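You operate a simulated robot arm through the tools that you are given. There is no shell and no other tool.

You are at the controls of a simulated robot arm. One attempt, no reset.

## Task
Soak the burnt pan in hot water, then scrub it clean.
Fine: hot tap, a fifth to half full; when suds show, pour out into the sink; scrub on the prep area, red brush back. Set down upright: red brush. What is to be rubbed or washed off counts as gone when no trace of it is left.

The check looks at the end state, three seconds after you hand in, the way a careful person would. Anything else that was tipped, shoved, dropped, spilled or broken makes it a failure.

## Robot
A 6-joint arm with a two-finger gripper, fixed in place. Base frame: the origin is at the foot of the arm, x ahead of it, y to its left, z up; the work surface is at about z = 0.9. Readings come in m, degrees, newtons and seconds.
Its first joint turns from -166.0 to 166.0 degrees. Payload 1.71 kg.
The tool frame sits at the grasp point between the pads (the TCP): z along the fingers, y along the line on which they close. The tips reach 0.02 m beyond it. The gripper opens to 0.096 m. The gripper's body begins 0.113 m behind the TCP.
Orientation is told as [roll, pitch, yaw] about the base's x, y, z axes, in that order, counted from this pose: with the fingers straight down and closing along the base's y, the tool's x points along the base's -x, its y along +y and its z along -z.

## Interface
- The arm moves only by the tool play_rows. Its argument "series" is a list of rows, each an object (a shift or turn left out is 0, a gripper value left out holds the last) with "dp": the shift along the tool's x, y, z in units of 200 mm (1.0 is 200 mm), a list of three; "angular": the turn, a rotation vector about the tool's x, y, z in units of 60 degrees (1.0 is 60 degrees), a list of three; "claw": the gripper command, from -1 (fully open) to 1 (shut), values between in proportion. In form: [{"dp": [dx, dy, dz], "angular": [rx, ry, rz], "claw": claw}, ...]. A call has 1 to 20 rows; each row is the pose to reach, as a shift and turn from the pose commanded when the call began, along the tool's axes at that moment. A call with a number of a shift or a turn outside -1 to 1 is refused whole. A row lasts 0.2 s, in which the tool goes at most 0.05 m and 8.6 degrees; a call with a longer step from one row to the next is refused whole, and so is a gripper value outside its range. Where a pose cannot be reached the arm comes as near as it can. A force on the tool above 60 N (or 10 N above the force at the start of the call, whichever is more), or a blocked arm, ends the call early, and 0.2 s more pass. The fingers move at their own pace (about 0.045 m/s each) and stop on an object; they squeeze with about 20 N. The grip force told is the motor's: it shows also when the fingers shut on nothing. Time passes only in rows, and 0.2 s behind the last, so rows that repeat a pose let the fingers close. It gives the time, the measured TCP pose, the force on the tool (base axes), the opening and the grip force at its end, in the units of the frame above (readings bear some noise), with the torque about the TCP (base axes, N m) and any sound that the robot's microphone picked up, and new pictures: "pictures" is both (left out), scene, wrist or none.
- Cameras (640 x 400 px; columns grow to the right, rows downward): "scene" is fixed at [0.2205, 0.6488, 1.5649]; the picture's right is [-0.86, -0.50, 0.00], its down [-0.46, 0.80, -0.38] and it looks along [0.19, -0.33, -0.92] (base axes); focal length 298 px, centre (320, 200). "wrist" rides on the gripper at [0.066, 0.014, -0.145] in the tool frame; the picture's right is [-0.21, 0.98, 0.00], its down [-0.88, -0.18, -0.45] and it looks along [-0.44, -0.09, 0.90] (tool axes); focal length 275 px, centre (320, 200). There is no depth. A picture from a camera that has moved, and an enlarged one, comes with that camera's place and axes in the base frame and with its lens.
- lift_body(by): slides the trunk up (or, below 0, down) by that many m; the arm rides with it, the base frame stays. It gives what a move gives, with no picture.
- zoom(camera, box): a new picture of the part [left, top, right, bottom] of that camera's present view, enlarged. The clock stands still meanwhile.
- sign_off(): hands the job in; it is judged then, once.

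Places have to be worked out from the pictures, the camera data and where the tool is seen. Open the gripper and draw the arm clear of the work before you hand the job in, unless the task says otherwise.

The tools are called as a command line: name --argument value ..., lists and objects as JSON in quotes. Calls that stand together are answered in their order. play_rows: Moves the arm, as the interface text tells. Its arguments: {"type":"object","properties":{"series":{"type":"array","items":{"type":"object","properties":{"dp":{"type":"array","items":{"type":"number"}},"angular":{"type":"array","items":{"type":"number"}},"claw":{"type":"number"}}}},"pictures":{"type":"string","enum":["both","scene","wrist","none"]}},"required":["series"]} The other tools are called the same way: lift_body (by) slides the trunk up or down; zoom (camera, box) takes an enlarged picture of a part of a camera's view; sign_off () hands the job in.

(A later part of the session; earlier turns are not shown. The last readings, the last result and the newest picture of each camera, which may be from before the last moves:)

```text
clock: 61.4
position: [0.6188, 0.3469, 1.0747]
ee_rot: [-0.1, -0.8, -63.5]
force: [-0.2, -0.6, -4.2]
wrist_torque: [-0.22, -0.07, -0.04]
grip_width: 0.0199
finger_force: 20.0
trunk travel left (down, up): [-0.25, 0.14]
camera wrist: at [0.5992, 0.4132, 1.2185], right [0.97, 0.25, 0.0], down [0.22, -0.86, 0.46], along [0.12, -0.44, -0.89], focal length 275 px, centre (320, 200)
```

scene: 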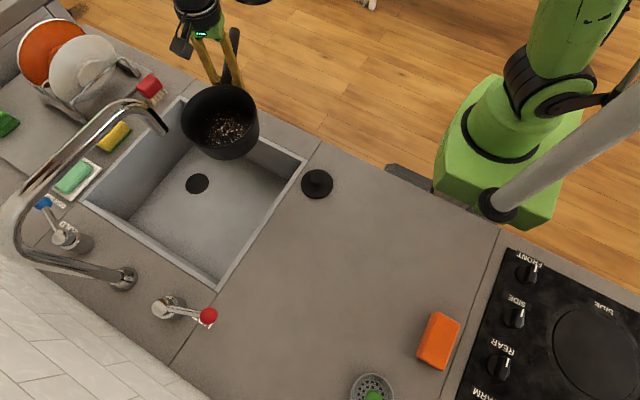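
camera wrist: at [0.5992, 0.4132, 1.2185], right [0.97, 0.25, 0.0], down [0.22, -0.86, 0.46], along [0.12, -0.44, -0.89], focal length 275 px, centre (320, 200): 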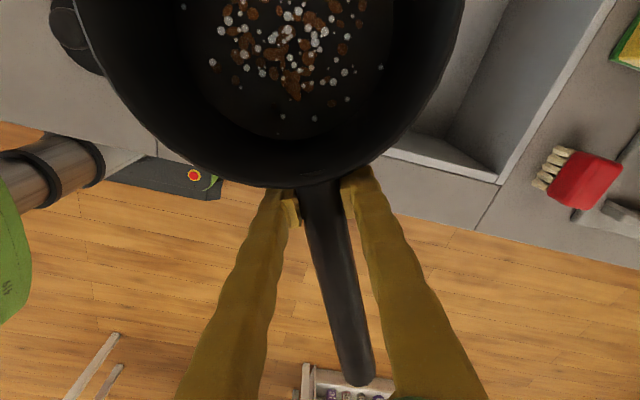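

The pan is upright and empty in the grip. I'll carry it to the prep area, aiming for a free spot at about (0.25, 0.55) with the handle toward the robot, away from the plug, sponge and strainer.

play_rows --series '[{"dp": [0.09, -0.1, 0], "angular": [0, 0, 0.04]}, {"dp": [0.19, -0.2, 0], "angular": [0, 0, 0.08]}, {"dp": [0.29, -0.31, 0], "angular": [0, 0, 0.12]}, {"dp": [0.39, -0.42, 0], "angular": [0, 0, 0.16]}, {"dp": [0.49, -0.52, 0], "angular": [0, 0, 0.2]}, {"dp": [0.59, -0.63, 0], "angular": [0, 0, 0.24]}, {"dp": [0.679, -0.723, 0], "angular": [0, 0, 0.267]}, {"dp": [0.679, -0.723, 0], "angular": [0, 0, 0.267]}]'

```text
clock: 63.2
position: [0.4358, 0.3952, 1.0738]
ee_rot: [0.3, -0.8, -80.5]
force: [0.0, 0.1, -4.4]
wrist_torque: [-0.23, -0.08, 0.0]
grip_width: 0.0199
finger_force: 20.2
trunk travel left (down, up): [-0.25, 0.14]
camera wrist: at [0.4363, 0.4649, 1.2168], right [1.0, -0.04, 0.01], down [-0.04, -0.89, 0.46], along [-0.01, -0.45, -0.89], focal length 275 px, centre (320, 200)
```

scene: 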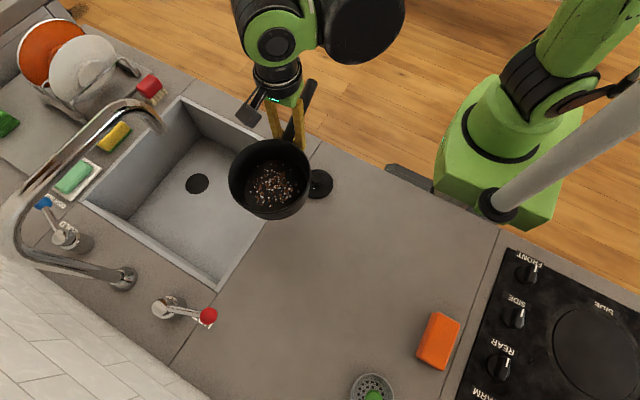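
wrist: 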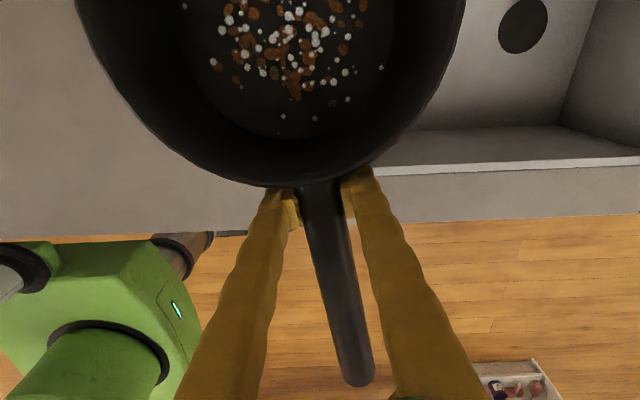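

play_rows --series '[{"dp": [0.07, -0.13, 0.0], "angular": [0, 0, 0.035]}, {"dp": [0.14, -0.26, 0.0], "angular": [0, 0, 0.07]}, {"dp": [0.21, -0.39, 0.05], "angular": [0, 0, 0.105]}, {"dp": [0.28, -0.52, 0.1], "angular": [0, 0, 0.14]}, {"dp": [0.35, -0.65, 0.15], "angular": [0, 0, 0.175]}, {"dp": [0.42, -0.78, 0.2], "angular": [0, 0, 0.21]}, {"dp": [0.48, -0.903, 0.27], "angular": [0, 0, 0.24]}, {"dp": [0.48, -0.903, 0.27], "angular": [0, 0, 0.24]}]'

```text
clock: 65.2
position: [0.2036, 0.4315, 1.0233]
ee_rot: [1.4, -0.5, -93.7]
force: [0.3, -0.2, -4.5]
wrist_torque: [-0.27, 0.01, 0.01]
grip_width: 0.0198
finger_force: 20.1
trunk travel left (down, up): [-0.25, 0.14]
stopped in row 8: the arm was blocked; the commanded pose is now the measured one
camera wrist: at [0.2163, 0.4977, 1.1667], right [0.96, -0.27, 0.03], down [-0.25, -0.86, 0.45], along [-0.1, -0.44, -0.89], focal length 275 px, centre (320, 200)
```

scene: 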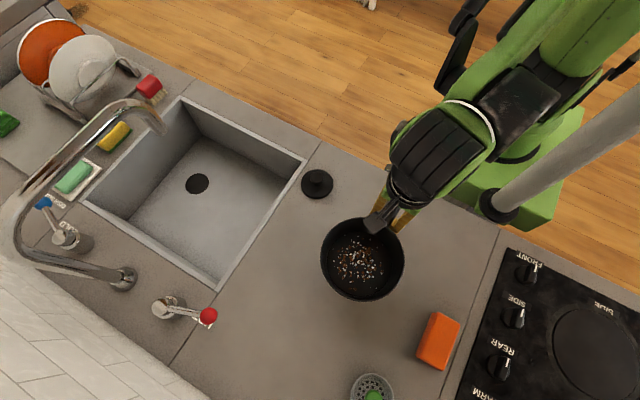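
wrist: 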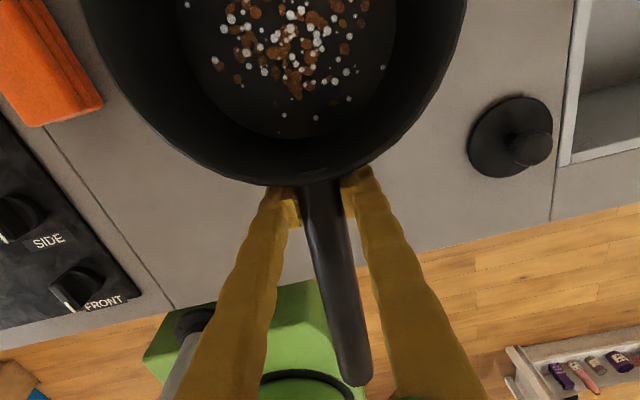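

The arm reports being blocked when folding in close, but the pan is now over the prep area at about (0.21, 0.52). I'll ease outward a little for a more comfortable pose before lowering.

play_rows --series '[{"dp": [0.05, 0.05, 0]}, {"dp": [0.1, 0.1, 0]}, {"dp": [0.16, 0.15, 0]}, {"dp": [0.22, 0.2, 0]}, {"dp": [0.22, 0.2, 0]}, {"dp": [0.22, 0.2, 0]}]'

```text
clock: 66.6
position: [0.2517, 0.4653, 1.0227]
ee_rot: [1.2, -0.6, -94.4]
force: [0.0, -0.1, -4.1]
wrist_torque: [-0.26, 0.0, -0.03]
grip_width: 0.0198
finger_force: 20.7
trunk travel left (down, up): [-0.25, 0.14]
camera wrist: at [0.265, 0.5311, 1.1673], right [0.96, -0.28, 0.02], down [-0.26, -0.85, 0.45], along [-0.1, -0.44, -0.89], focal length 275 px, centre (320, 200)
```

scene: 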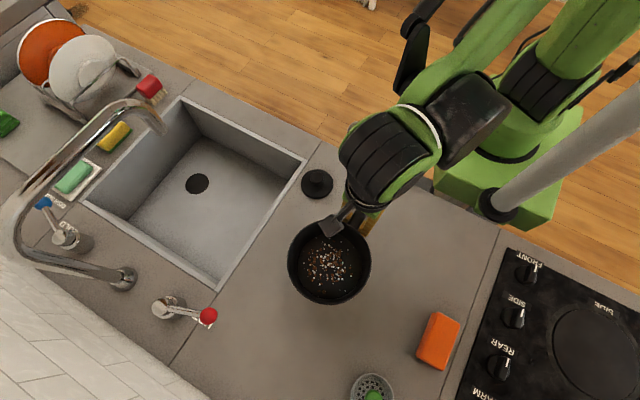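
wrist: 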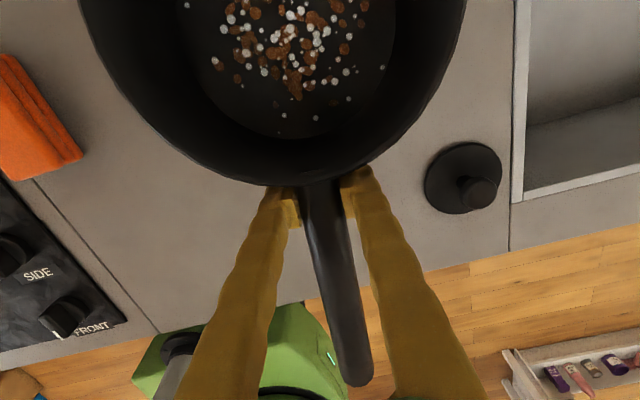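

The pan is over a clear patch centred near (0.259, 0.555). I'll lower it toward the counter and watch the force.

play_rows --series '[{"dp": [0, 0, 0.1]}, {"dp": [0, 0, 0.2]}, {"dp": [0, 0, 0.28]}, {"dp": [0, 0, 0.32]}, {"dp": [0, 0, 0.34]}, {"dp": [0, 0, 0.34]}]' --pictures "none"

```text
clock: 68.0
position: [0.2502, 0.4725, 0.9547]
ee_rot: [1.3, -0.6, -94.0]
force: [-1.0, 0.1, -4.9]
wrist_torque: [-0.24, 0.01, 0.02]
grip_width: 0.0198
finger_force: 20.0
trunk travel left (down, up): [-0.25, 0.14]
```

play_rows --series '[{"dp": [0, 0, 0.02]}, {"dp": [0, 0, 0.04]}, {"dp": [0, 0, 0.04]}]' --pictures "scene"

```text
clock: 68.8
position: [0.25, 0.4721, 0.9474]
ee_rot: [1.3, -0.5, -93.7]
force: [-0.4, -0.6, -0.1]
wrist_torque: [0.45, -0.01, 0.06]
grip_width: 0.02
finger_force: 20.0
trunk travel left (down, up): [-0.25, 0.14]
```

scene: 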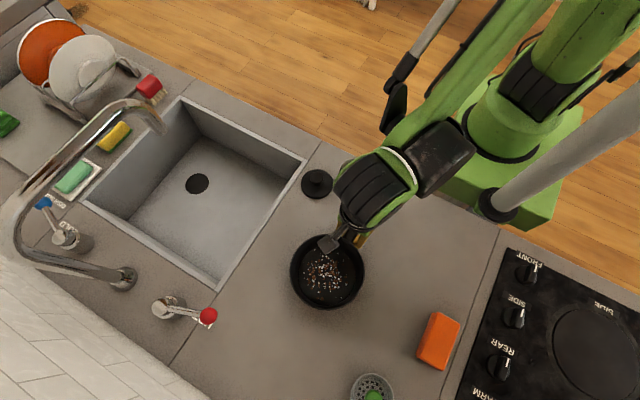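

The counter has taken the weight, with Fz near 0. I'll settle 2 mm more, open the fingers, and rise straight up.

play_rows --series '[{"dp": [0, 0, 0.01]}, {"dp": [0, 0, 0.01]}, {"dp": [0, 0, 0.01], "claw": -0.2}, {"dp": [0, 0, 0.01], "claw": -1}, {"dp": [0, 0, 0.01], "claw": -1}, {"dp": [0, 0, 0.01], "claw": -1}, {"dp": [0, 0, 0.01], "claw": -1}]'

```text
clock: 70.4
position: [0.2512, 0.4724, 0.9455]
ee_rot: [1.3, -0.5, -93.9]
force: [-0.5, -0.5, 0.2]
wrist_torque: [0.01, 0.04, 0.03]
grip_width: 0.0959
finger_force: 0.2
trunk travel left (down, up): [-0.25, 0.14]
camera wrist: at [0.2649, 0.5379, 1.0888], right [0.96, -0.27, 0.02], down [-0.25, -0.86, 0.45], along [-0.1, -0.44, -0.89], focal length 275 px, centre (320, 200)
```

scene: 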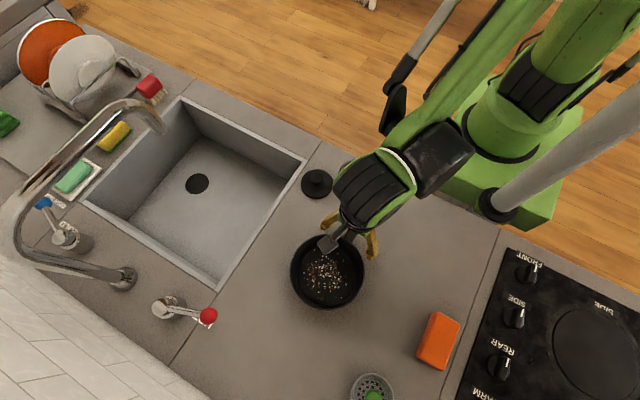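
wrist: 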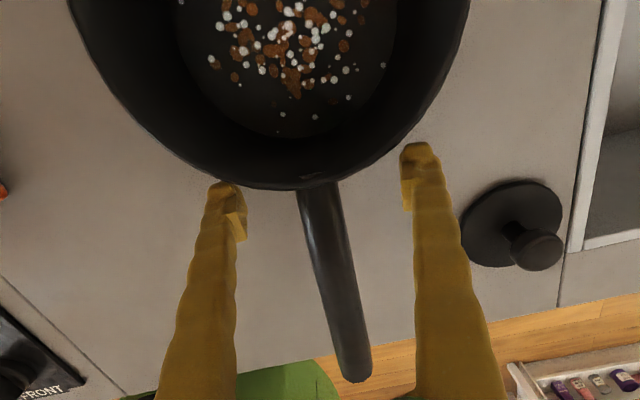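

The pan is down and the grip released. I'll rise straight up and check that the pan stays put.

play_rows --series '[{"dp": [0, 0, -0.15]}, {"dp": [0, 0, -0.35]}, {"dp": [0, 0, -0.55]}, {"dp": [0, 0, -0.78]}, {"dp": [0, 0, -1.0]}, {"dp": [0, 0, -1.0]}]'

```text
clock: 71.8
position: [0.2455, 0.4725, 1.1454]
ee_rot: [1.4, -0.5, -93.8]
force: [0.0, 0.5, 0.2]
wrist_torque: [0.04, -0.06, 0.03]
grip_width: 0.0962
finger_force: 0.1
trunk travel left (down, up): [-0.25, 0.14]
camera wrist: at [0.2599, 0.5392, 1.2893], right [0.96, -0.27, 0.02], down [-0.25, -0.86, 0.45], along [-0.1, -0.44, -0.89], focal length 275 px, centre (320, 200)
```

scene: 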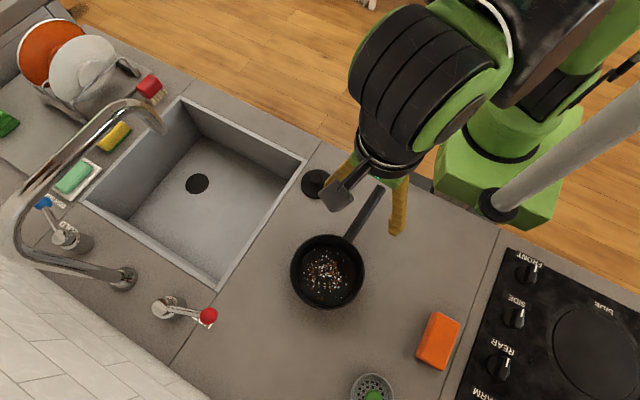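
wrist: 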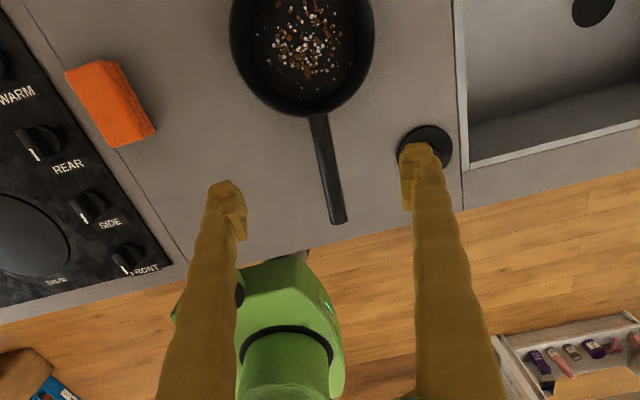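

The pan stands upright on the prep area at about (0.259, 0.555). Now I'll fetch the brush, swinging the gripper back to yaw 0 while moving along the front of the counter.

play_rows --series '[{"dp": [-0.07, 0.09, -0.05], "angular": [0, 0, -0.11]}, {"dp": [-0.15, 0.18, -0.1], "angular": [0, 0, -0.22]}, {"dp": [-0.23, 0.27, -0.15], "angular": [0, 0, -0.33]}, {"dp": [-0.31, 0.36, -0.2], "angular": [0, 0, -0.44]}, {"dp": [-0.39, 0.45, -0.25], "angular": [0, 0, -0.55]}, {"dp": [-0.47, 0.54, -0.25], "angular": [0, 0, -0.66]}, {"dp": [-0.557, 0.64, -0.25], "angular": [0, 0, -0.78]}, {"dp": [-0.557, 0.64, -0.25], "angular": [0, 0, -0.78]}]' --pictures "none"

```text
clock: 73.6
position: [0.3645, 0.3538, 1.1992]
ee_rot: [0.5, -1.3, -46.9]
force: [0.9, 0.7, 0.7]
wrist_torque: [0.02, -0.02, 0.02]
grip_width: 0.0962
finger_force: 0.1
trunk travel left (down, up): [-0.25, 0.14]
```

play_rows --series '[{"dp": [-0.1, 0.09, 0], "angular": [0, 0, -0.11]}, {"dp": [-0.2, 0.18, 0], "angular": [0, 0, -0.22]}, {"dp": [-0.31, 0.27, 0], "angular": [0, 0, -0.33]}, {"dp": [-0.41, 0.36, 0], "angular": [0, 0, -0.44]}, {"dp": [-0.52, 0.45, 0], "angular": [0, 0, -0.55]}, {"dp": [-0.62, 0.54, 0], "angular": [0, 0, -0.66]}, {"dp": [-0.722, 0.625, 0], "angular": [0, 0, -0.78]}, {"dp": [-0.722, 0.625, 0], "angular": [0, 0, -0.78]}]' --pictures "none"

play_rows --series '[{"dp": [-0.2, 0.0, 0]}, {"dp": [-0.4, 0.0, 0]}, {"dp": [-0.6, 0.0, 0]}, {"dp": [-0.8, 0.0, 0]}, {"dp": [-1.0, 0.0, 0]}, {"dp": [-1.0, 0.0, 0]}]'

```text
clock: 75.4
position: [0.5555, 0.3344, 1.2035]
ee_rot: [-0.6, -1.3, 0.0]
force: [1.4, 0.2, 0.3]
wrist_torque: [0.0, 0.01, 0.02]
grip_width: 0.0961
finger_force: 0.0
trunk travel left (down, up): [-0.25, 0.14]
```

```text
clock: 76.8
position: [0.7556, 0.3353, 1.2076]
ee_rot: [-0.6, -1.1, -0.3]
force: [0.8, 0.3, -0.2]
wrist_torque: [0.0, 0.05, -0.01]
grip_width: 0.0958
finger_force: 0.0
trunk travel left (down, up): [-0.25, 0.14]
camera wrist: at [0.6851, 0.3502, 1.3495], right [0.21, 0.98, -0.01], down [0.87, -0.18, 0.47], along [0.45, -0.1, -0.88], focal length 275 px, centre (320, 200)
```

scene: 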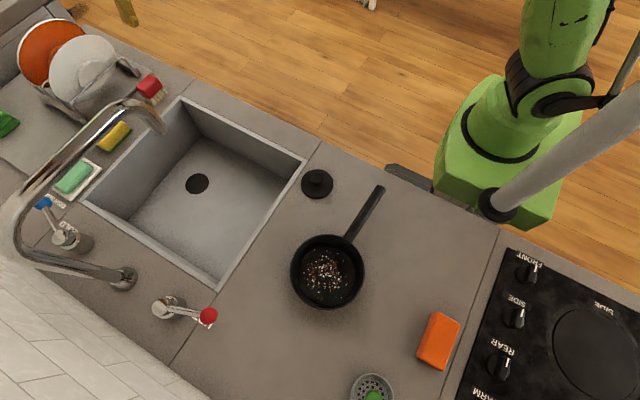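
wrist: 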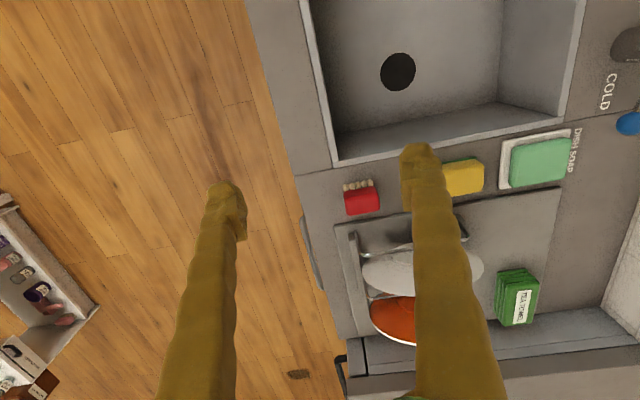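

zoom --camera "wrist" --box '[310, 150, 410, 240]'

zoom --camera "scene" --box '[110, 50, 200, 110]'

zoom --camera "wrist" --box '[310, 150, 520, 370]'

zoom --camera "scene" --box '[270, 210, 390, 330]'

```text
4.44 times, centred on (360, 195) of wrist
camera zoom: at [0.6851, 0.3502, 1.3495], right [0.21, 0.98, -0.01], down [0.87, -0.18, 0.47], along [0.45, -0.1, -0.88], focal length 1224 px, centre (142, 222)
```

zoom: 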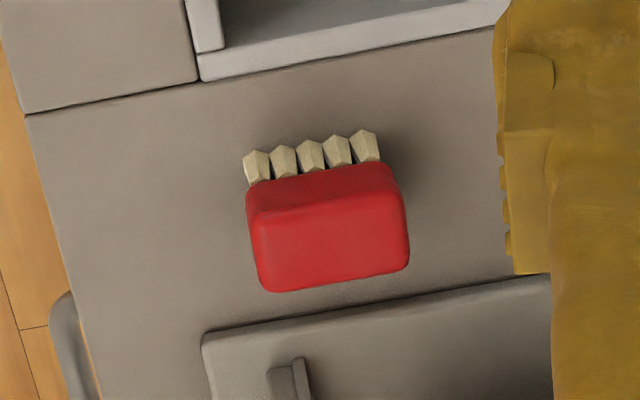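

```text
6.67 times, centred on (155, 80) of scene
camera zoom: at [0.2205, 0.6488, 1.5649], right [-0.86, -0.5, 0.0], down [-0.46, 0.8, -0.38], along [0.19, -0.33, -0.92], focal length 1988 px, centre (1420, 1000)
```

zoom: 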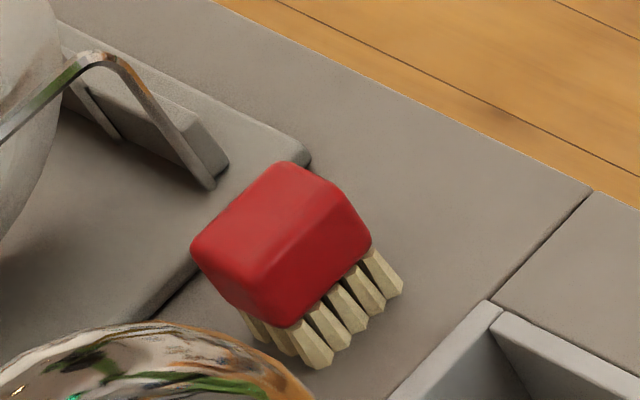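

```text
1.82 times, centred on (415, 260) of wrist
camera zoom: at [0.6851, 0.3502, 1.3495], right [0.21, 0.98, -0.01], down [0.87, -0.18, 0.47], along [0.45, -0.1, -0.88], focal length 500 px, centre (147, 91)
```

zoom: 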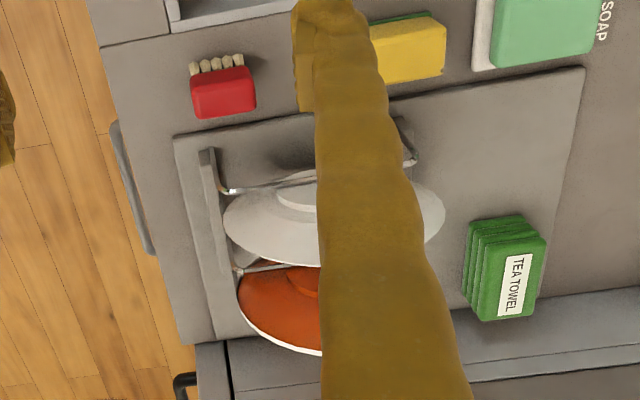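

```text
3.33 times, centred on (330, 270) of scene
camera zoom: at [0.2205, 0.6488, 1.5649], right [-0.86, -0.5, 0.0], down [-0.46, 0.8, -0.38], along [0.19, -0.33, -0.92], focal length 994 px, centre (287, -33)
```

zoom: 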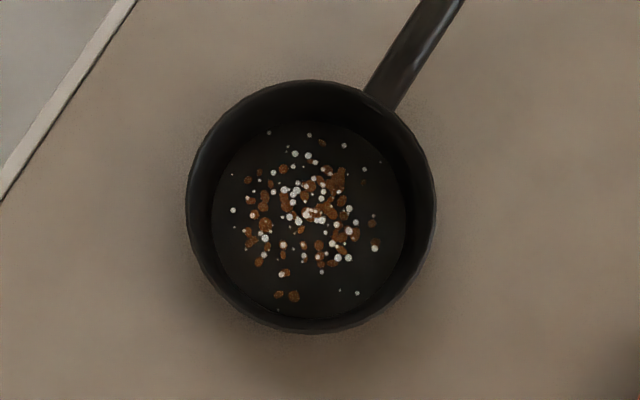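

zoom --camera "scene" --box '[0, 0, 200, 125]'

zoom --camera "wrist" --box '[330, 210, 510, 350]'

```text
3.20 times, centred on (100, 62) of scene
camera zoom: at [0.2205, 0.6488, 1.5649], right [-0.86, -0.5, 0.0], down [-0.46, 0.8, -0.38], along [0.19, -0.33, -0.92], focal length 954 px, centre (1024, 640)
```

zoom: 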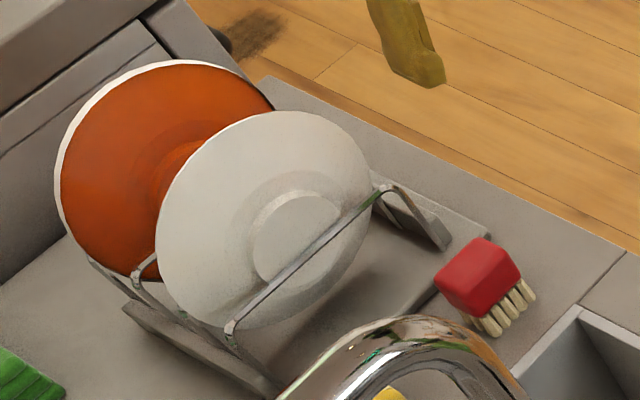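

```text
2.86 times, centred on (420, 280) of wrist
camera zoom: at [0.6851, 0.3502, 1.3495], right [0.21, 0.98, -0.01], down [0.87, -0.18, 0.47], along [0.45, -0.1, -0.88], focal length 786 px, centre (34, -29)
```

zoom: 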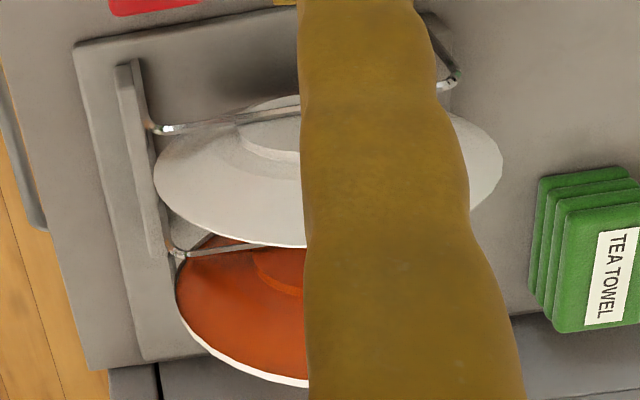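

The brush block is about 52 mm × 30 mm, axis-aligned, centred near (0.908, 0.371) with its top at z ≈ 0.955. The rack wire and plates start at x ≈ 0.98, so I'll grip across the long sides (along y) at x ≈ 0.903 and come over it first.

play_rows --series '[{"dp": [-0.15, 0.03, 0.08]}, {"dp": [-0.3, 0.07, 0.18]}, {"dp": [-0.45, 0.1, 0.28]}, {"dp": [-0.6, 0.14, 0.38]}, {"dp": [-0.737, 0.178, 0.48]}, {"dp": [-0.737, 0.178, 0.538]}, {"dp": [-0.737, 0.178, 0.538]}]'

```text
clock: 78.4
position: [0.9051, 0.3672, 1.1022]
ee_rot: [-0.7, -1.3, -0.2]
force: [-0.6, -0.2, -0.3]
wrist_torque: [0.02, -0.03, 0.02]
grip_width: 0.0961
finger_force: 0.1
trunk travel left (down, up): [-0.25, 0.14]
camera wrist: at [0.8345, 0.383, 1.2452], right [0.21, 0.98, -0.01], down [0.87, -0.18, 0.47], along [0.45, -0.1, -0.88], focal length 275 px, centre (320, 200)
```

scene: 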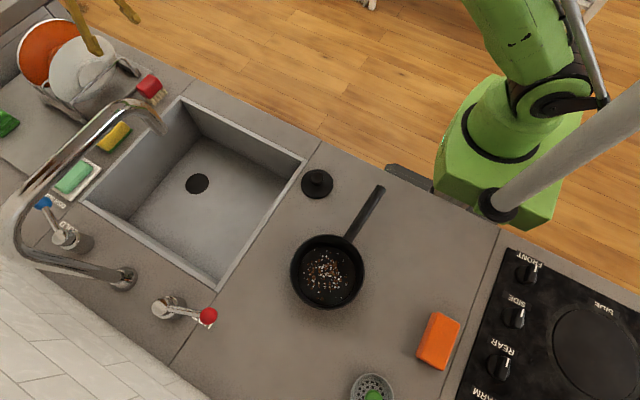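
wrist: 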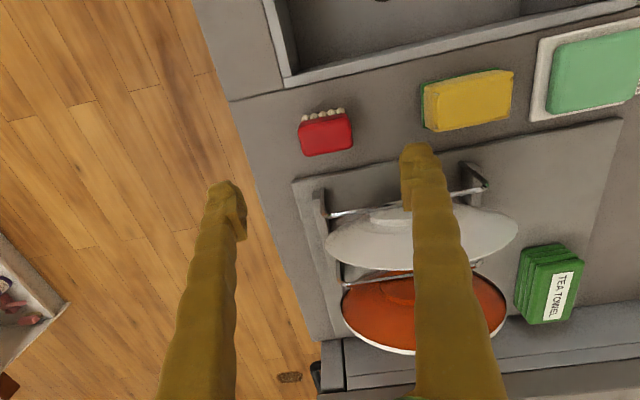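

The brush sits right between the fingers, at about (0.912, 0.373). I'll descend with a 5 mm y correction.

play_rows --series '[{"dp": [0, 0.025, 0.15]}, {"dp": [0, 0.025, 0.32]}, {"dp": [0, 0.025, 0.48]}, {"dp": [0, 0.025, 0.6]}, {"dp": [0, 0.025, 0.7]}, {"dp": [0, 0.025, 0.7]}]'

```text
clock: 79.8
position: [0.9066, 0.3713, 0.9611]
ee_rot: [-0.6, -1.3, -0.3]
force: [-0.9, 0.1, -0.2]
wrist_torque: [-0.04, -0.02, 0.01]
grip_width: 0.0961
finger_force: 0.1
trunk travel left (down, up): [-0.25, 0.14]
camera wrist: at [0.8374, 0.3866, 1.105], right [0.21, 0.98, -0.01], down [0.87, -0.18, 0.47], along [0.45, -0.1, -0.88], focal length 275 px, centre (320, 200)
```

scene: 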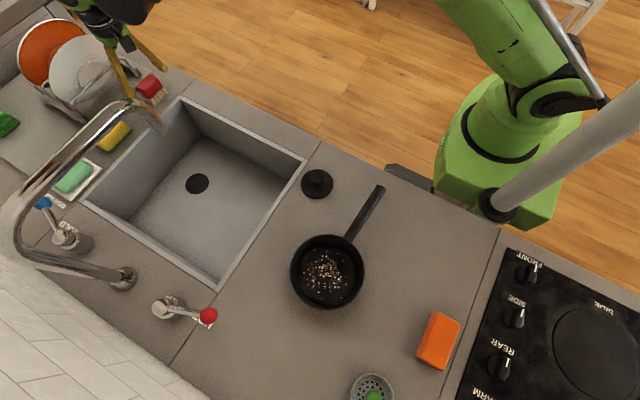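
wrist: 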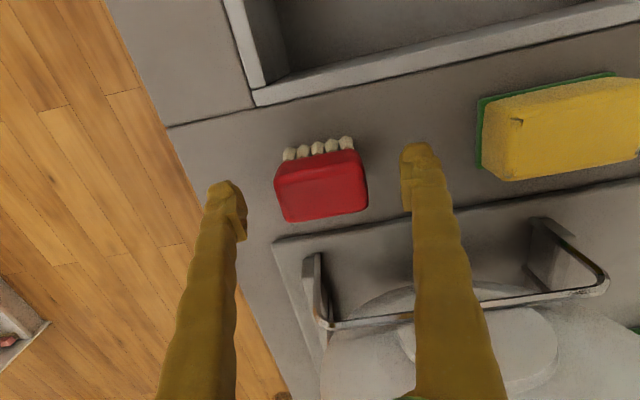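

The brush head is centred between the fingers. I'll lower about 17 mm and close on the red block.

play_rows --series '[{"dp": [0, 0, 0.045]}, {"dp": [0, 0, 0.085]}, {"dp": [0, 0, 0.085]}, {"dp": [0, 0, 0.085], "claw": 1}, {"dp": [0, 0, 0.085], "claw": 1}, {"dp": [0, 0, 0.085], "claw": 1}, {"dp": [0, 0, 0.085], "claw": 1}, {"dp": [0, 0, 0.085], "claw": 1}]'

```text
clock: 81.6
position: [0.9085, 0.3707, 0.9464]
ee_rot: [-0.6, -1.2, -0.2]
force: [-0.1, 0.0, 0.7]
wrist_torque: [-0.03, -0.03, -0.02]
grip_width: 0.0595
finger_force: 19.9
trunk travel left (down, up): [-0.25, 0.14]
camera wrist: at [0.8381, 0.3864, 1.0887], right [0.21, 0.98, -0.01], down [0.87, -0.18, 0.47], along [0.45, -0.1, -0.88], focal length 275 px, centre (320, 200)
```

scene: 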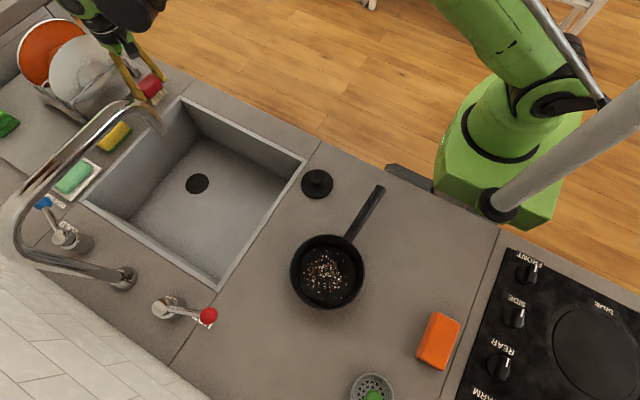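
wrist: 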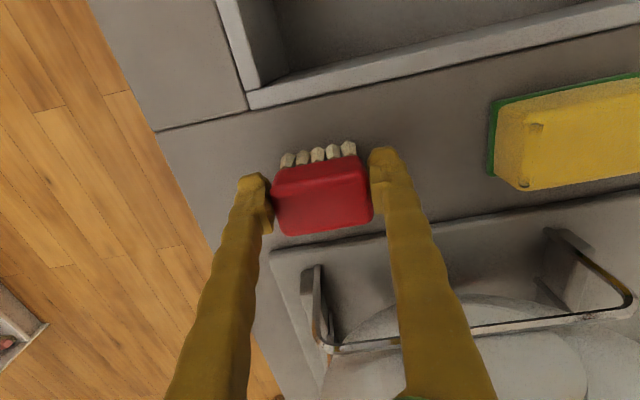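

The brush is gripped at 59.5 mm, at TCP (0.9085, 0.3707, 0.9464), which I'll use as the return pose. Lifting straight up now.

play_rows --series '[{"dp": [0, 0, -0.1]}, {"dp": [0, 0, -0.25]}, {"dp": [0, 0, -0.45]}, {"dp": [0, 0, -0.65]}, {"dp": [0, 0, -0.85]}, {"dp": [0, 0, -1.0]}, {"dp": [0, 0, -1.0]}]'

zoom --camera "wrist" --box '[220, 110, 420, 260]'

```text
clock: 83.2
position: [0.9036, 0.3733, 1.1447]
ee_rot: [-0.6, -1.3, -0.2]
force: [-0.6, -0.5, -1.1]
wrist_torque: [0.01, 0.02, -0.04]
grip_width: 0.0592
finger_force: 19.7
trunk travel left (down, up): [-0.25, 0.14]
camera wrist: at [0.8334, 0.3891, 1.2885], right [0.21, 0.98, -0.01], down [0.87, -0.18, 0.47], along [0.45, -0.1, -0.88], focal length 275 px, centre (320, 200)
```

scene: 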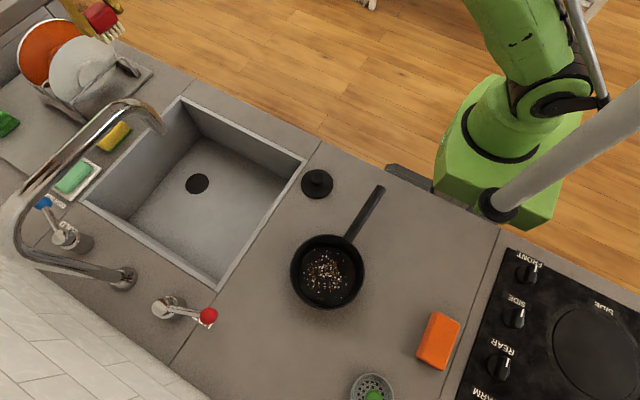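
wrist: 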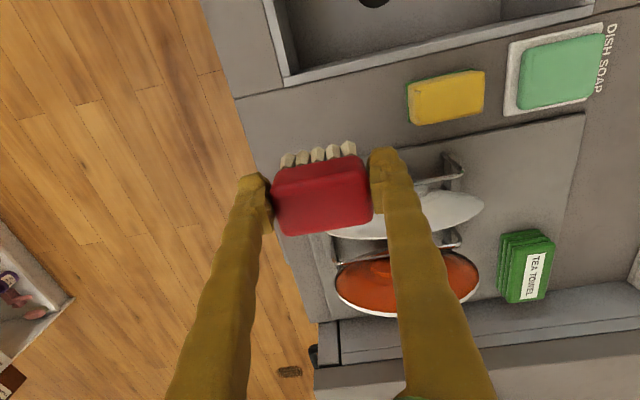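

```text
2.67 times, centred on (320, 185) of wrist
camera zoom: at [0.8334, 0.3891, 1.2885], right [0.21, 0.98, -0.01], down [0.87, -0.18, 0.47], along [0.45, -0.1, -0.88], focal length 734 px, centre (320, 240)
```

zoom: 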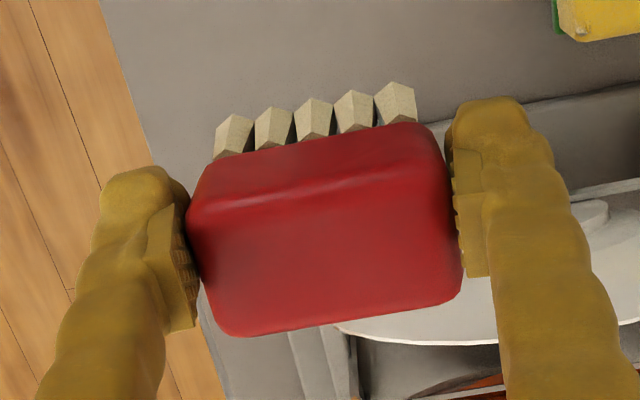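

The brush is held squarely with its bristle tips about 46 mm below the grasp point. I'll carry it back along the front at z ≈ 1.2 to the pan.

play_rows --series '[{"dp": [0.2, -0.03, -0.07]}, {"dp": [0.4, -0.06, -0.14]}, {"dp": [0.6, -0.09, -0.21]}, {"dp": [0.8, -0.12, -0.25]}, {"dp": [1.0, -0.15, -0.25]}, {"dp": [1.0, -0.15, -0.25]}]' --pictures "none"

play_rows --series '[{"dp": [0.2, 0, 0]}, {"dp": [0.4, 0, 0]}, {"dp": [0.6, 0, 0]}, {"dp": [0.8, 0, 0]}, {"dp": [1.0, 0, 0]}, {"dp": [1.0, 0, 0]}]' --pictures "none"

play_rows --series '[{"dp": [0.1, 0.07, 0]}, {"dp": [0.2, 0.14, 0]}, {"dp": [0.3, 0.21, 0]}, {"dp": [0.4, 0.28, 0]}, {"dp": [0.5, 0.35, 0]}, {"dp": [0.6, 0.42, 0]}, {"dp": [0.7, 0.5, 0]}, {"dp": [0.7, 0.5, 0]}]'

```text
clock: 84.6
position: [0.7026, 0.3436, 1.1914]
ee_rot: [-0.6, -1.3, -0.2]
force: [0.2, 0.3, -1.3]
wrist_torque: [0.02, -0.02, -0.02]
grip_width: 0.0597
finger_force: 20.4
trunk travel left (down, up): [-0.25, 0.14]
```

```text
clock: 86.0
position: [0.5031, 0.3447, 1.1879]
ee_rot: [-0.5, -1.2, -0.2]
force: [-0.3, 0.0, -0.8]
wrist_torque: [-0.04, -0.04, -0.01]
grip_width: 0.0594
finger_force: 20.1
trunk travel left (down, up): [-0.25, 0.14]
```

```text
clock: 87.8
position: [0.3631, 0.4457, 1.1837]
ee_rot: [-0.6, -1.3, -0.2]
force: [0.3, 0.0, -1.3]
wrist_torque: [0.03, -0.02, -0.03]
grip_width: 0.0593
finger_force: 20.0
trunk travel left (down, up): [-0.25, 0.14]
camera wrist: at [0.2933, 0.4616, 1.3264], right [0.21, 0.98, -0.01], down [0.87, -0.18, 0.47], along [0.45, -0.1, -0.88], focal length 275 px, centre (320, 200)
```

scene: 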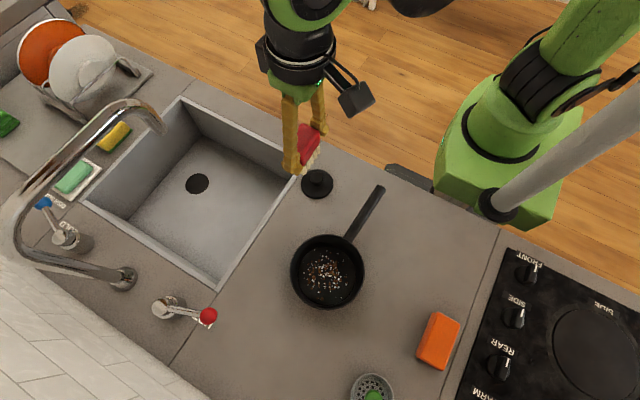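
wrist: 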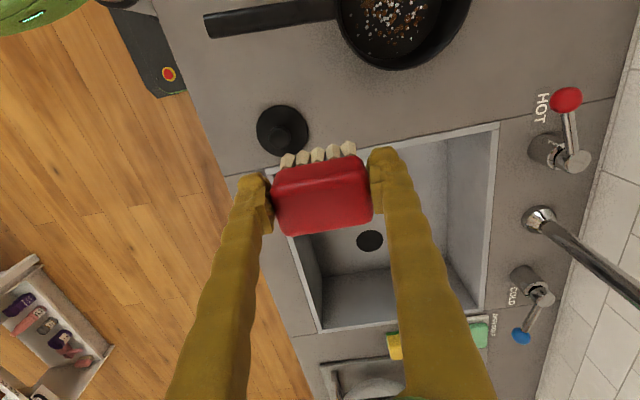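

Refining the pan position: the centre is at (0.255, 0.561), the floor radius is about 63 mm, and the residue lies within about 50 mm of the centre. I'll move over it slowly.

play_rows --series '[{"dp": [0.07, 0.07, 0.0]}, {"dp": [0.14, 0.14, 0.05]}, {"dp": [0.21, 0.22, 0.1]}, {"dp": [0.28, 0.29, 0.18]}, {"dp": [0.35, 0.36, 0.26]}, {"dp": [0.42, 0.43, 0.34]}, {"dp": [0.49, 0.5, 0.42]}, {"dp": [0.558, 0.576, 0.5]}, {"dp": [0.558, 0.576, 0.5]}, {"dp": [0.558, 0.576, 0.5]}]'

```text
clock: 90.0
position: [0.2505, 0.559, 1.0808]
ee_rot: [-0.5, -1.4, -0.1]
force: [-1.1, -0.3, -0.3]
wrist_torque: [0.09, 0.01, -0.01]
grip_width: 0.0594
finger_force: 20.3
trunk travel left (down, up): [-0.25, 0.14]
camera wrist: at [0.1807, 0.5751, 1.2227], right [0.21, 0.98, -0.01], down [0.87, -0.18, 0.47], along [0.46, -0.1, -0.88], focal length 275 px, centre (320, 200)
```

scene: 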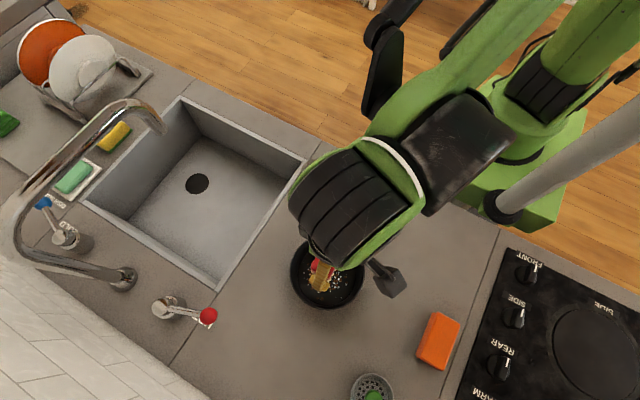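
wrist: 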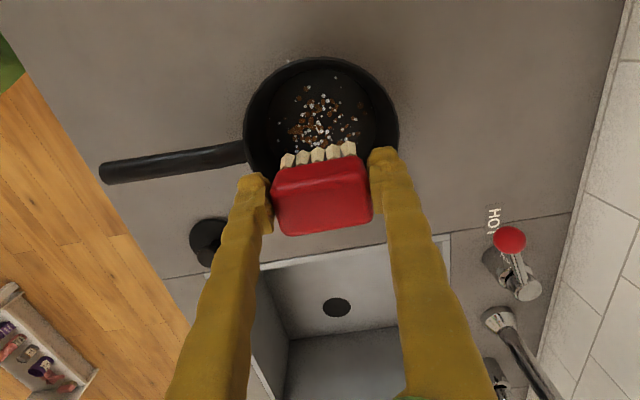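

The brush is centred over the pan. I'll lower it into the pan to just above the floor, then feel for contact.

play_rows --series '[{"dp": [0, 0.01, 0.12]}, {"dp": [0, 0.01, 0.25]}, {"dp": [0, 0.01, 0.38]}, {"dp": [0, 0.01, 0.48]}, {"dp": [0, 0.01, 0.56]}, {"dp": [0, 0.01, 0.59]}, {"dp": [0, 0.01, 0.59]}]'

```text
clock: 91.6
position: [0.2569, 0.5615, 0.9619]
ee_rot: [-0.7, -1.4, -0.2]
force: [0.6, 0.4, -0.8]
wrist_torque: [0.0, 0.0, 0.0]
grip_width: 0.0591
finger_force: 20.0
trunk travel left (down, up): [-0.25, 0.14]
camera wrist: at [0.1866, 0.5769, 1.1037], right [0.21, 0.98, -0.01], down [0.87, -0.18, 0.47], along [0.45, -0.1, -0.88], focal length 275 px, centre (320, 200)
```

scene: 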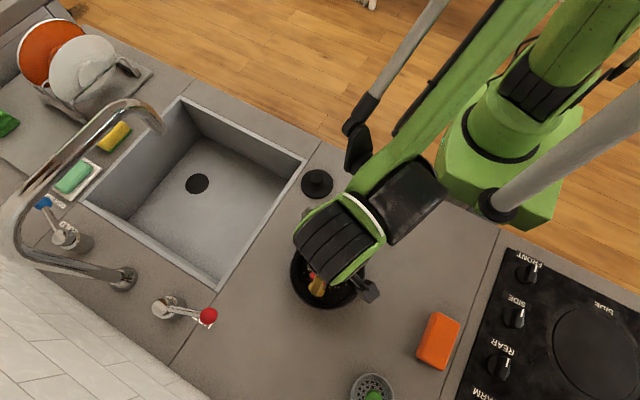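
wrist: 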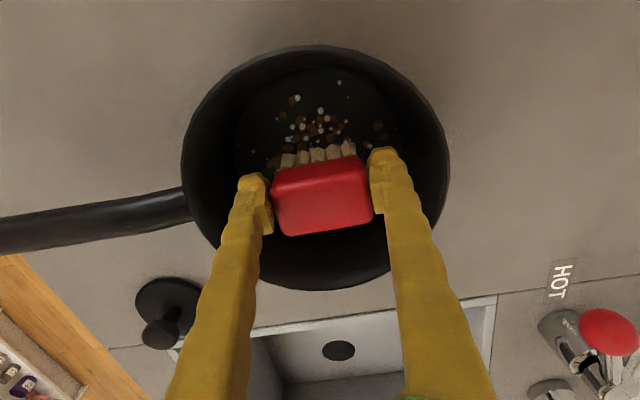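

play_rows --series '[{"dp": [0, 0, 0.02]}, {"dp": [0, 0, 0.035]}, {"dp": [0, 0, 0.035]}]' --pictures "none"

play_rows --series '[{"dp": [0, 0, 0.015]}, {"dp": [0, 0, 0.015]}]' --pictures "none"

```text
clock: 92.4
position: [0.2578, 0.5611, 0.9547]
ee_rot: [-0.6, -1.3, -0.2]
force: [0.4, 0.1, -0.7]
wrist_torque: [0.0, 0.03, 0.01]
grip_width: 0.0593
finger_force: 20.5
trunk travel left (down, up): [-0.25, 0.14]
```

```text
clock: 93.0
position: [0.2574, 0.5613, 0.9519]
ee_rot: [-0.6, -1.3, -0.1]
force: [0.1, 3.5, 22.7]
wrist_torque: [0.0, -0.16, 0.0]
grip_width: 0.0592
finger_force: 20.5
trunk travel left (down, up): [-0.25, 0.14]
```

Contact: the bristles meet the pan floor at TCP z ≈ 0.9535. I'll ease off to a light press and scrub back and forth within the pan's floor.

play_rows --series '[{"dp": [0.025, 0, -0.008]}, {"dp": [-0.05, 0, -0.006]}, {"dp": [-0.12, 0, -0.005]}, {"dp": [-0.05, 0, -0.006]}, {"dp": [0.025, 0, -0.008]}, {"dp": [0.1, 0, -0.01]}, {"dp": [0.17, 0, -0.011]}, {"dp": [0.1, 0, -0.01]}, {"dp": [0.025, 0.06, -0.008]}, {"dp": [-0.05, 0.09, -0.006]}, {"dp": [-0.11, 0.075, -0.005]}, {"dp": [-0.05, 0.09, -0.006]}, {"dp": [0.025, 0.1, -0.008]}, {"dp": [0.1, 0.09, -0.01]}, {"dp": [0.165, 0.075, -0.011]}, {"dp": [0.1, 0, -0.01]}, {"dp": [0.025, 0, -0.008]}]'

```text
clock: 96.6
position: [0.2519, 0.5601, 0.9531]
ee_rot: [-0.6, -1.3, -0.2]
force: [0.6, -0.1, 1.0]
wrist_torque: [-0.05, 0.01, 0.03]
grip_width: 0.0592
finger_force: 20.7
trunk travel left (down, up): [-0.25, 0.14]
camera wrist: at [0.1823, 0.5766, 1.0954], right [0.21, 0.98, -0.01], down [0.87, -0.18, 0.47], along [0.45, -0.1, -0.88], focal length 275 px, centre (320, 200)
```

scene: 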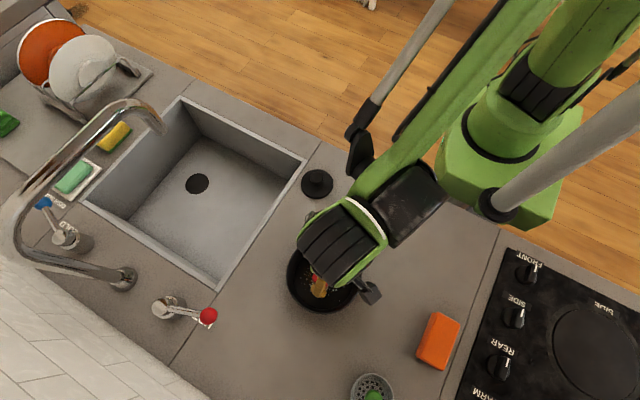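
wrist: 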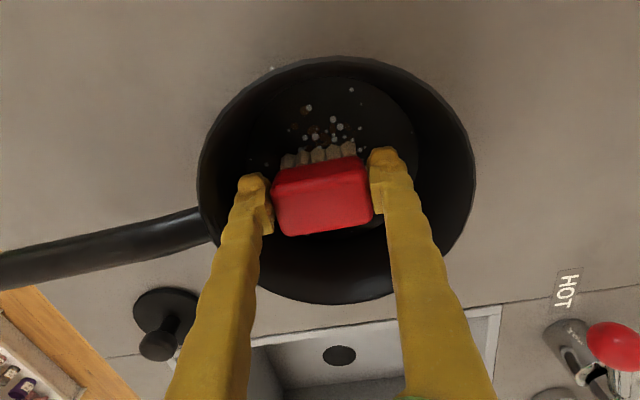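

zoom --camera "wrist" --box '[190, 50, 490, 310]'

```text
1.54 times, centred on (340, 180) of wrist
camera zoom: at [0.1823, 0.5766, 1.0954], right [0.21, 0.98, -0.01], down [0.87, -0.18, 0.47], along [0.45, -0.1, -0.88], focal length 424 px, centre (289, 231)
```

zoom: 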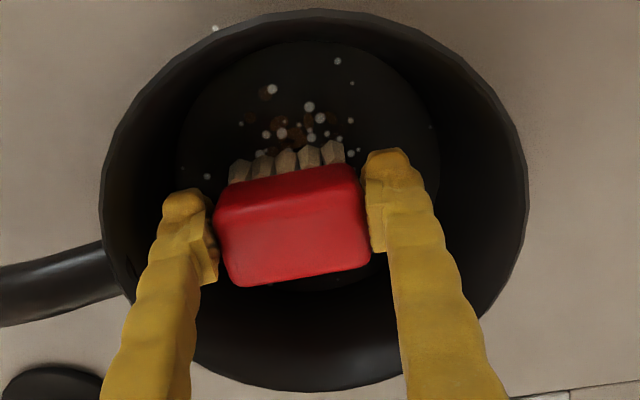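

The brown residue is already fading under the strokes. I'll press slightly more and cover the floor in a grid, following the pan's small shift.

play_rows --series '[{"dp": [-0.028, 0.035, 0.008]}, {"dp": [-0.153, -0.056, 0.011]}, {"dp": [-0.028, -0.066, 0.008]}, {"dp": [0.097, -0.056, 0.005]}, {"dp": [0.122, 0.0, 0.005]}, {"dp": [-0.028, 0.0, 0.008]}, {"dp": [-0.178, 0.0, 0.0115]}, {"dp": [-0.178, 0.07, 0.0115]}, {"dp": [-0.028, 0.07, 0.008]}, {"dp": [0.122, 0.07, 0.005]}, {"dp": [0.097, 0.125, 0.005]}, {"dp": [-0.028, 0.135, 0.008]}, {"dp": [-0.153, 0.125, 0.011]}, {"dp": [-0.028, 0.085, 0.008]}, {"dp": [0.097, -0.016, 0.005]}, {"dp": [-0.028, -0.04, 0.008]}, {"dp": [-0.153, 0.035, 0.011]}, {"dp": [-0.028, 0.035, 0.008]}, {"dp": [0.122, 0.035, 0.005]}, {"dp": [-0.028, 0.035, 0.008]}]'

zoom --camera "wrist" --box '[190, 50, 490, 310]'

```text
clock: 100.8
position: [0.2583, 0.567, 0.9514]
ee_rot: [-0.5, -1.3, -0.2]
force: [-0.3, 0.7, -0.9]
wrist_torque: [0.04, -0.04, -0.02]
grip_width: 0.0596
finger_force: 20.3
trunk travel left (down, up): [-0.25, 0.14]
camera wrist: at [0.1877, 0.5836, 1.0946], right [0.21, 0.98, -0.01], down [0.87, -0.18, 0.47], along [0.45, -0.1, -0.88], focal length 275 px, centre (320, 200)
```

scene: 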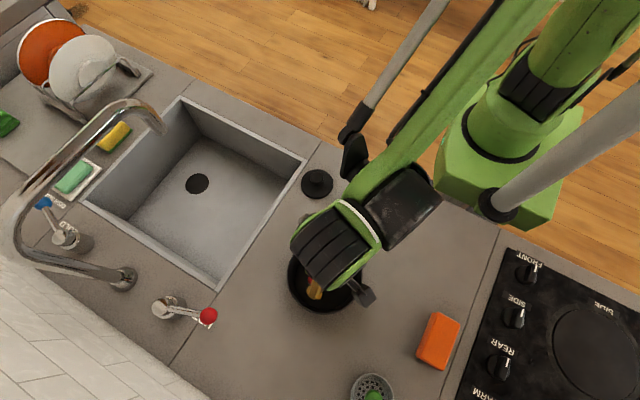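
wrist: 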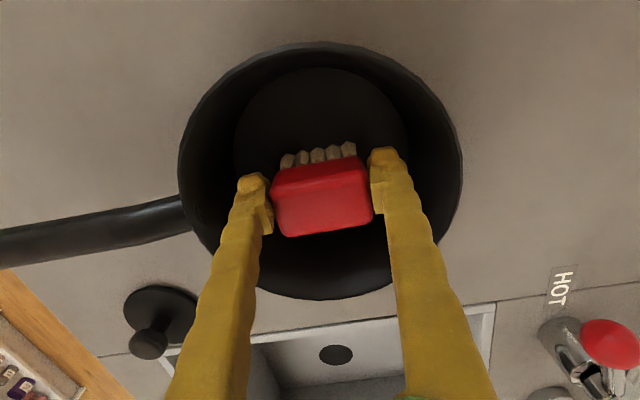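

```text
1.54 times, centred on (340, 180) of wrist
camera zoom: at [0.1877, 0.5836, 1.0946], right [0.21, 0.98, -0.01], down [0.87, -0.18, 0.47], along [0.45, -0.1, -0.88], focal length 424 px, centre (289, 231)
```

zoom: 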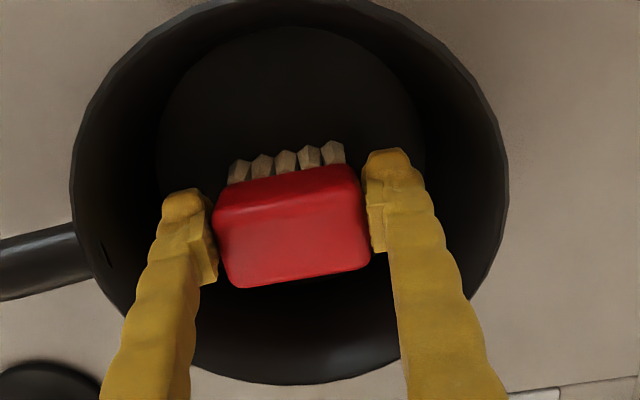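

The visible floor is completely clean. I'll lift the brush out and check the whole pan.

play_rows --series '[{"dp": [0, 0, -0.12]}, {"dp": [0, 0, -0.28]}, {"dp": [0, 0, -0.44]}, {"dp": [0, 0, -0.6]}, {"dp": [0, 0, -0.75]}, {"dp": [0, 0, -0.75]}]' --pictures "none"

play_rows --series '[{"dp": [-0.08, -0.08, -0.02]}, {"dp": [-0.17, -0.16, -0.05]}, {"dp": [-0.26, -0.25, -0.08]}, {"dp": [-0.35, -0.34, -0.12]}, {"dp": [-0.44, -0.43, -0.16]}, {"dp": [-0.53, -0.52, -0.2]}, {"dp": [-0.62, -0.6, -0.25]}, {"dp": [-0.62, -0.6, -0.25]}]'

zoom --camera "scene" --box '[270, 210, 390, 330]'

```text
clock: 102.2
position: [0.255, 0.5686, 1.1025]
ee_rot: [-0.6, -1.3, -0.2]
force: [-1.3, 0.4, -1.2]
wrist_torque: [0.02, -0.01, 0.0]
grip_width: 0.0593
finger_force: 20.3
trunk travel left (down, up): [-0.25, 0.14]
```

```text
clock: 104.0
position: [0.378, 0.4479, 1.1553]
ee_rot: [-0.6, -1.3, -0.2]
force: [0.4, -0.3, -1.3]
wrist_torque: [0.02, -0.02, 0.01]
grip_width: 0.0593
finger_force: 20.1
trunk travel left (down, up): [-0.25, 0.14]
camera wrist: at [0.3075, 0.4637, 1.2981], right [0.21, 0.98, -0.01], down [0.87, -0.18, 0.47], along [0.45, -0.1, -0.88], focal length 275 px, centre (320, 200)
```

scene: 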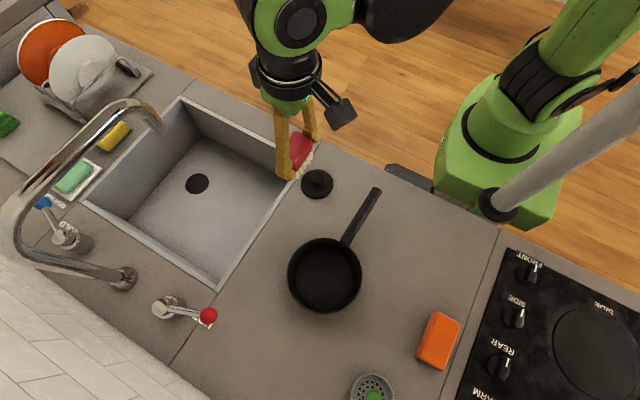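
wrist: 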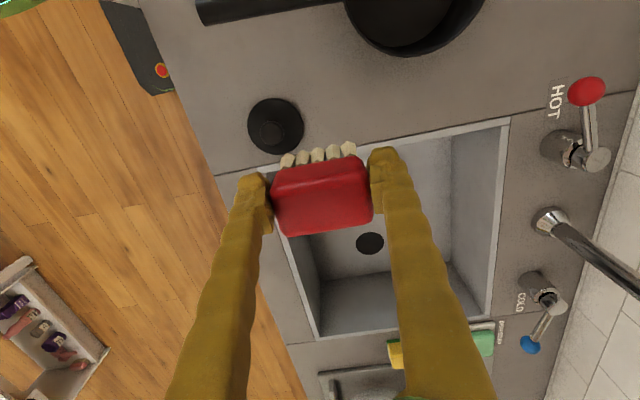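

```text
3.33 times, centred on (330, 270) of scene
camera zoom: at [0.2205, 0.6488, 1.5649], right [-0.86, -0.5, 0.0], down [-0.46, 0.8, -0.38], along [0.19, -0.33, -0.92], focal length 994 px, centre (287, -33)
```

zoom: 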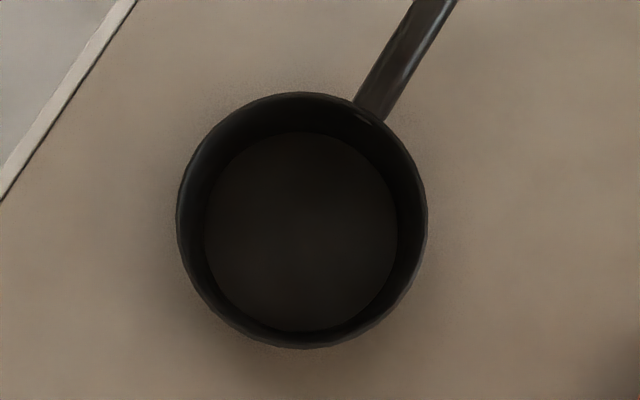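

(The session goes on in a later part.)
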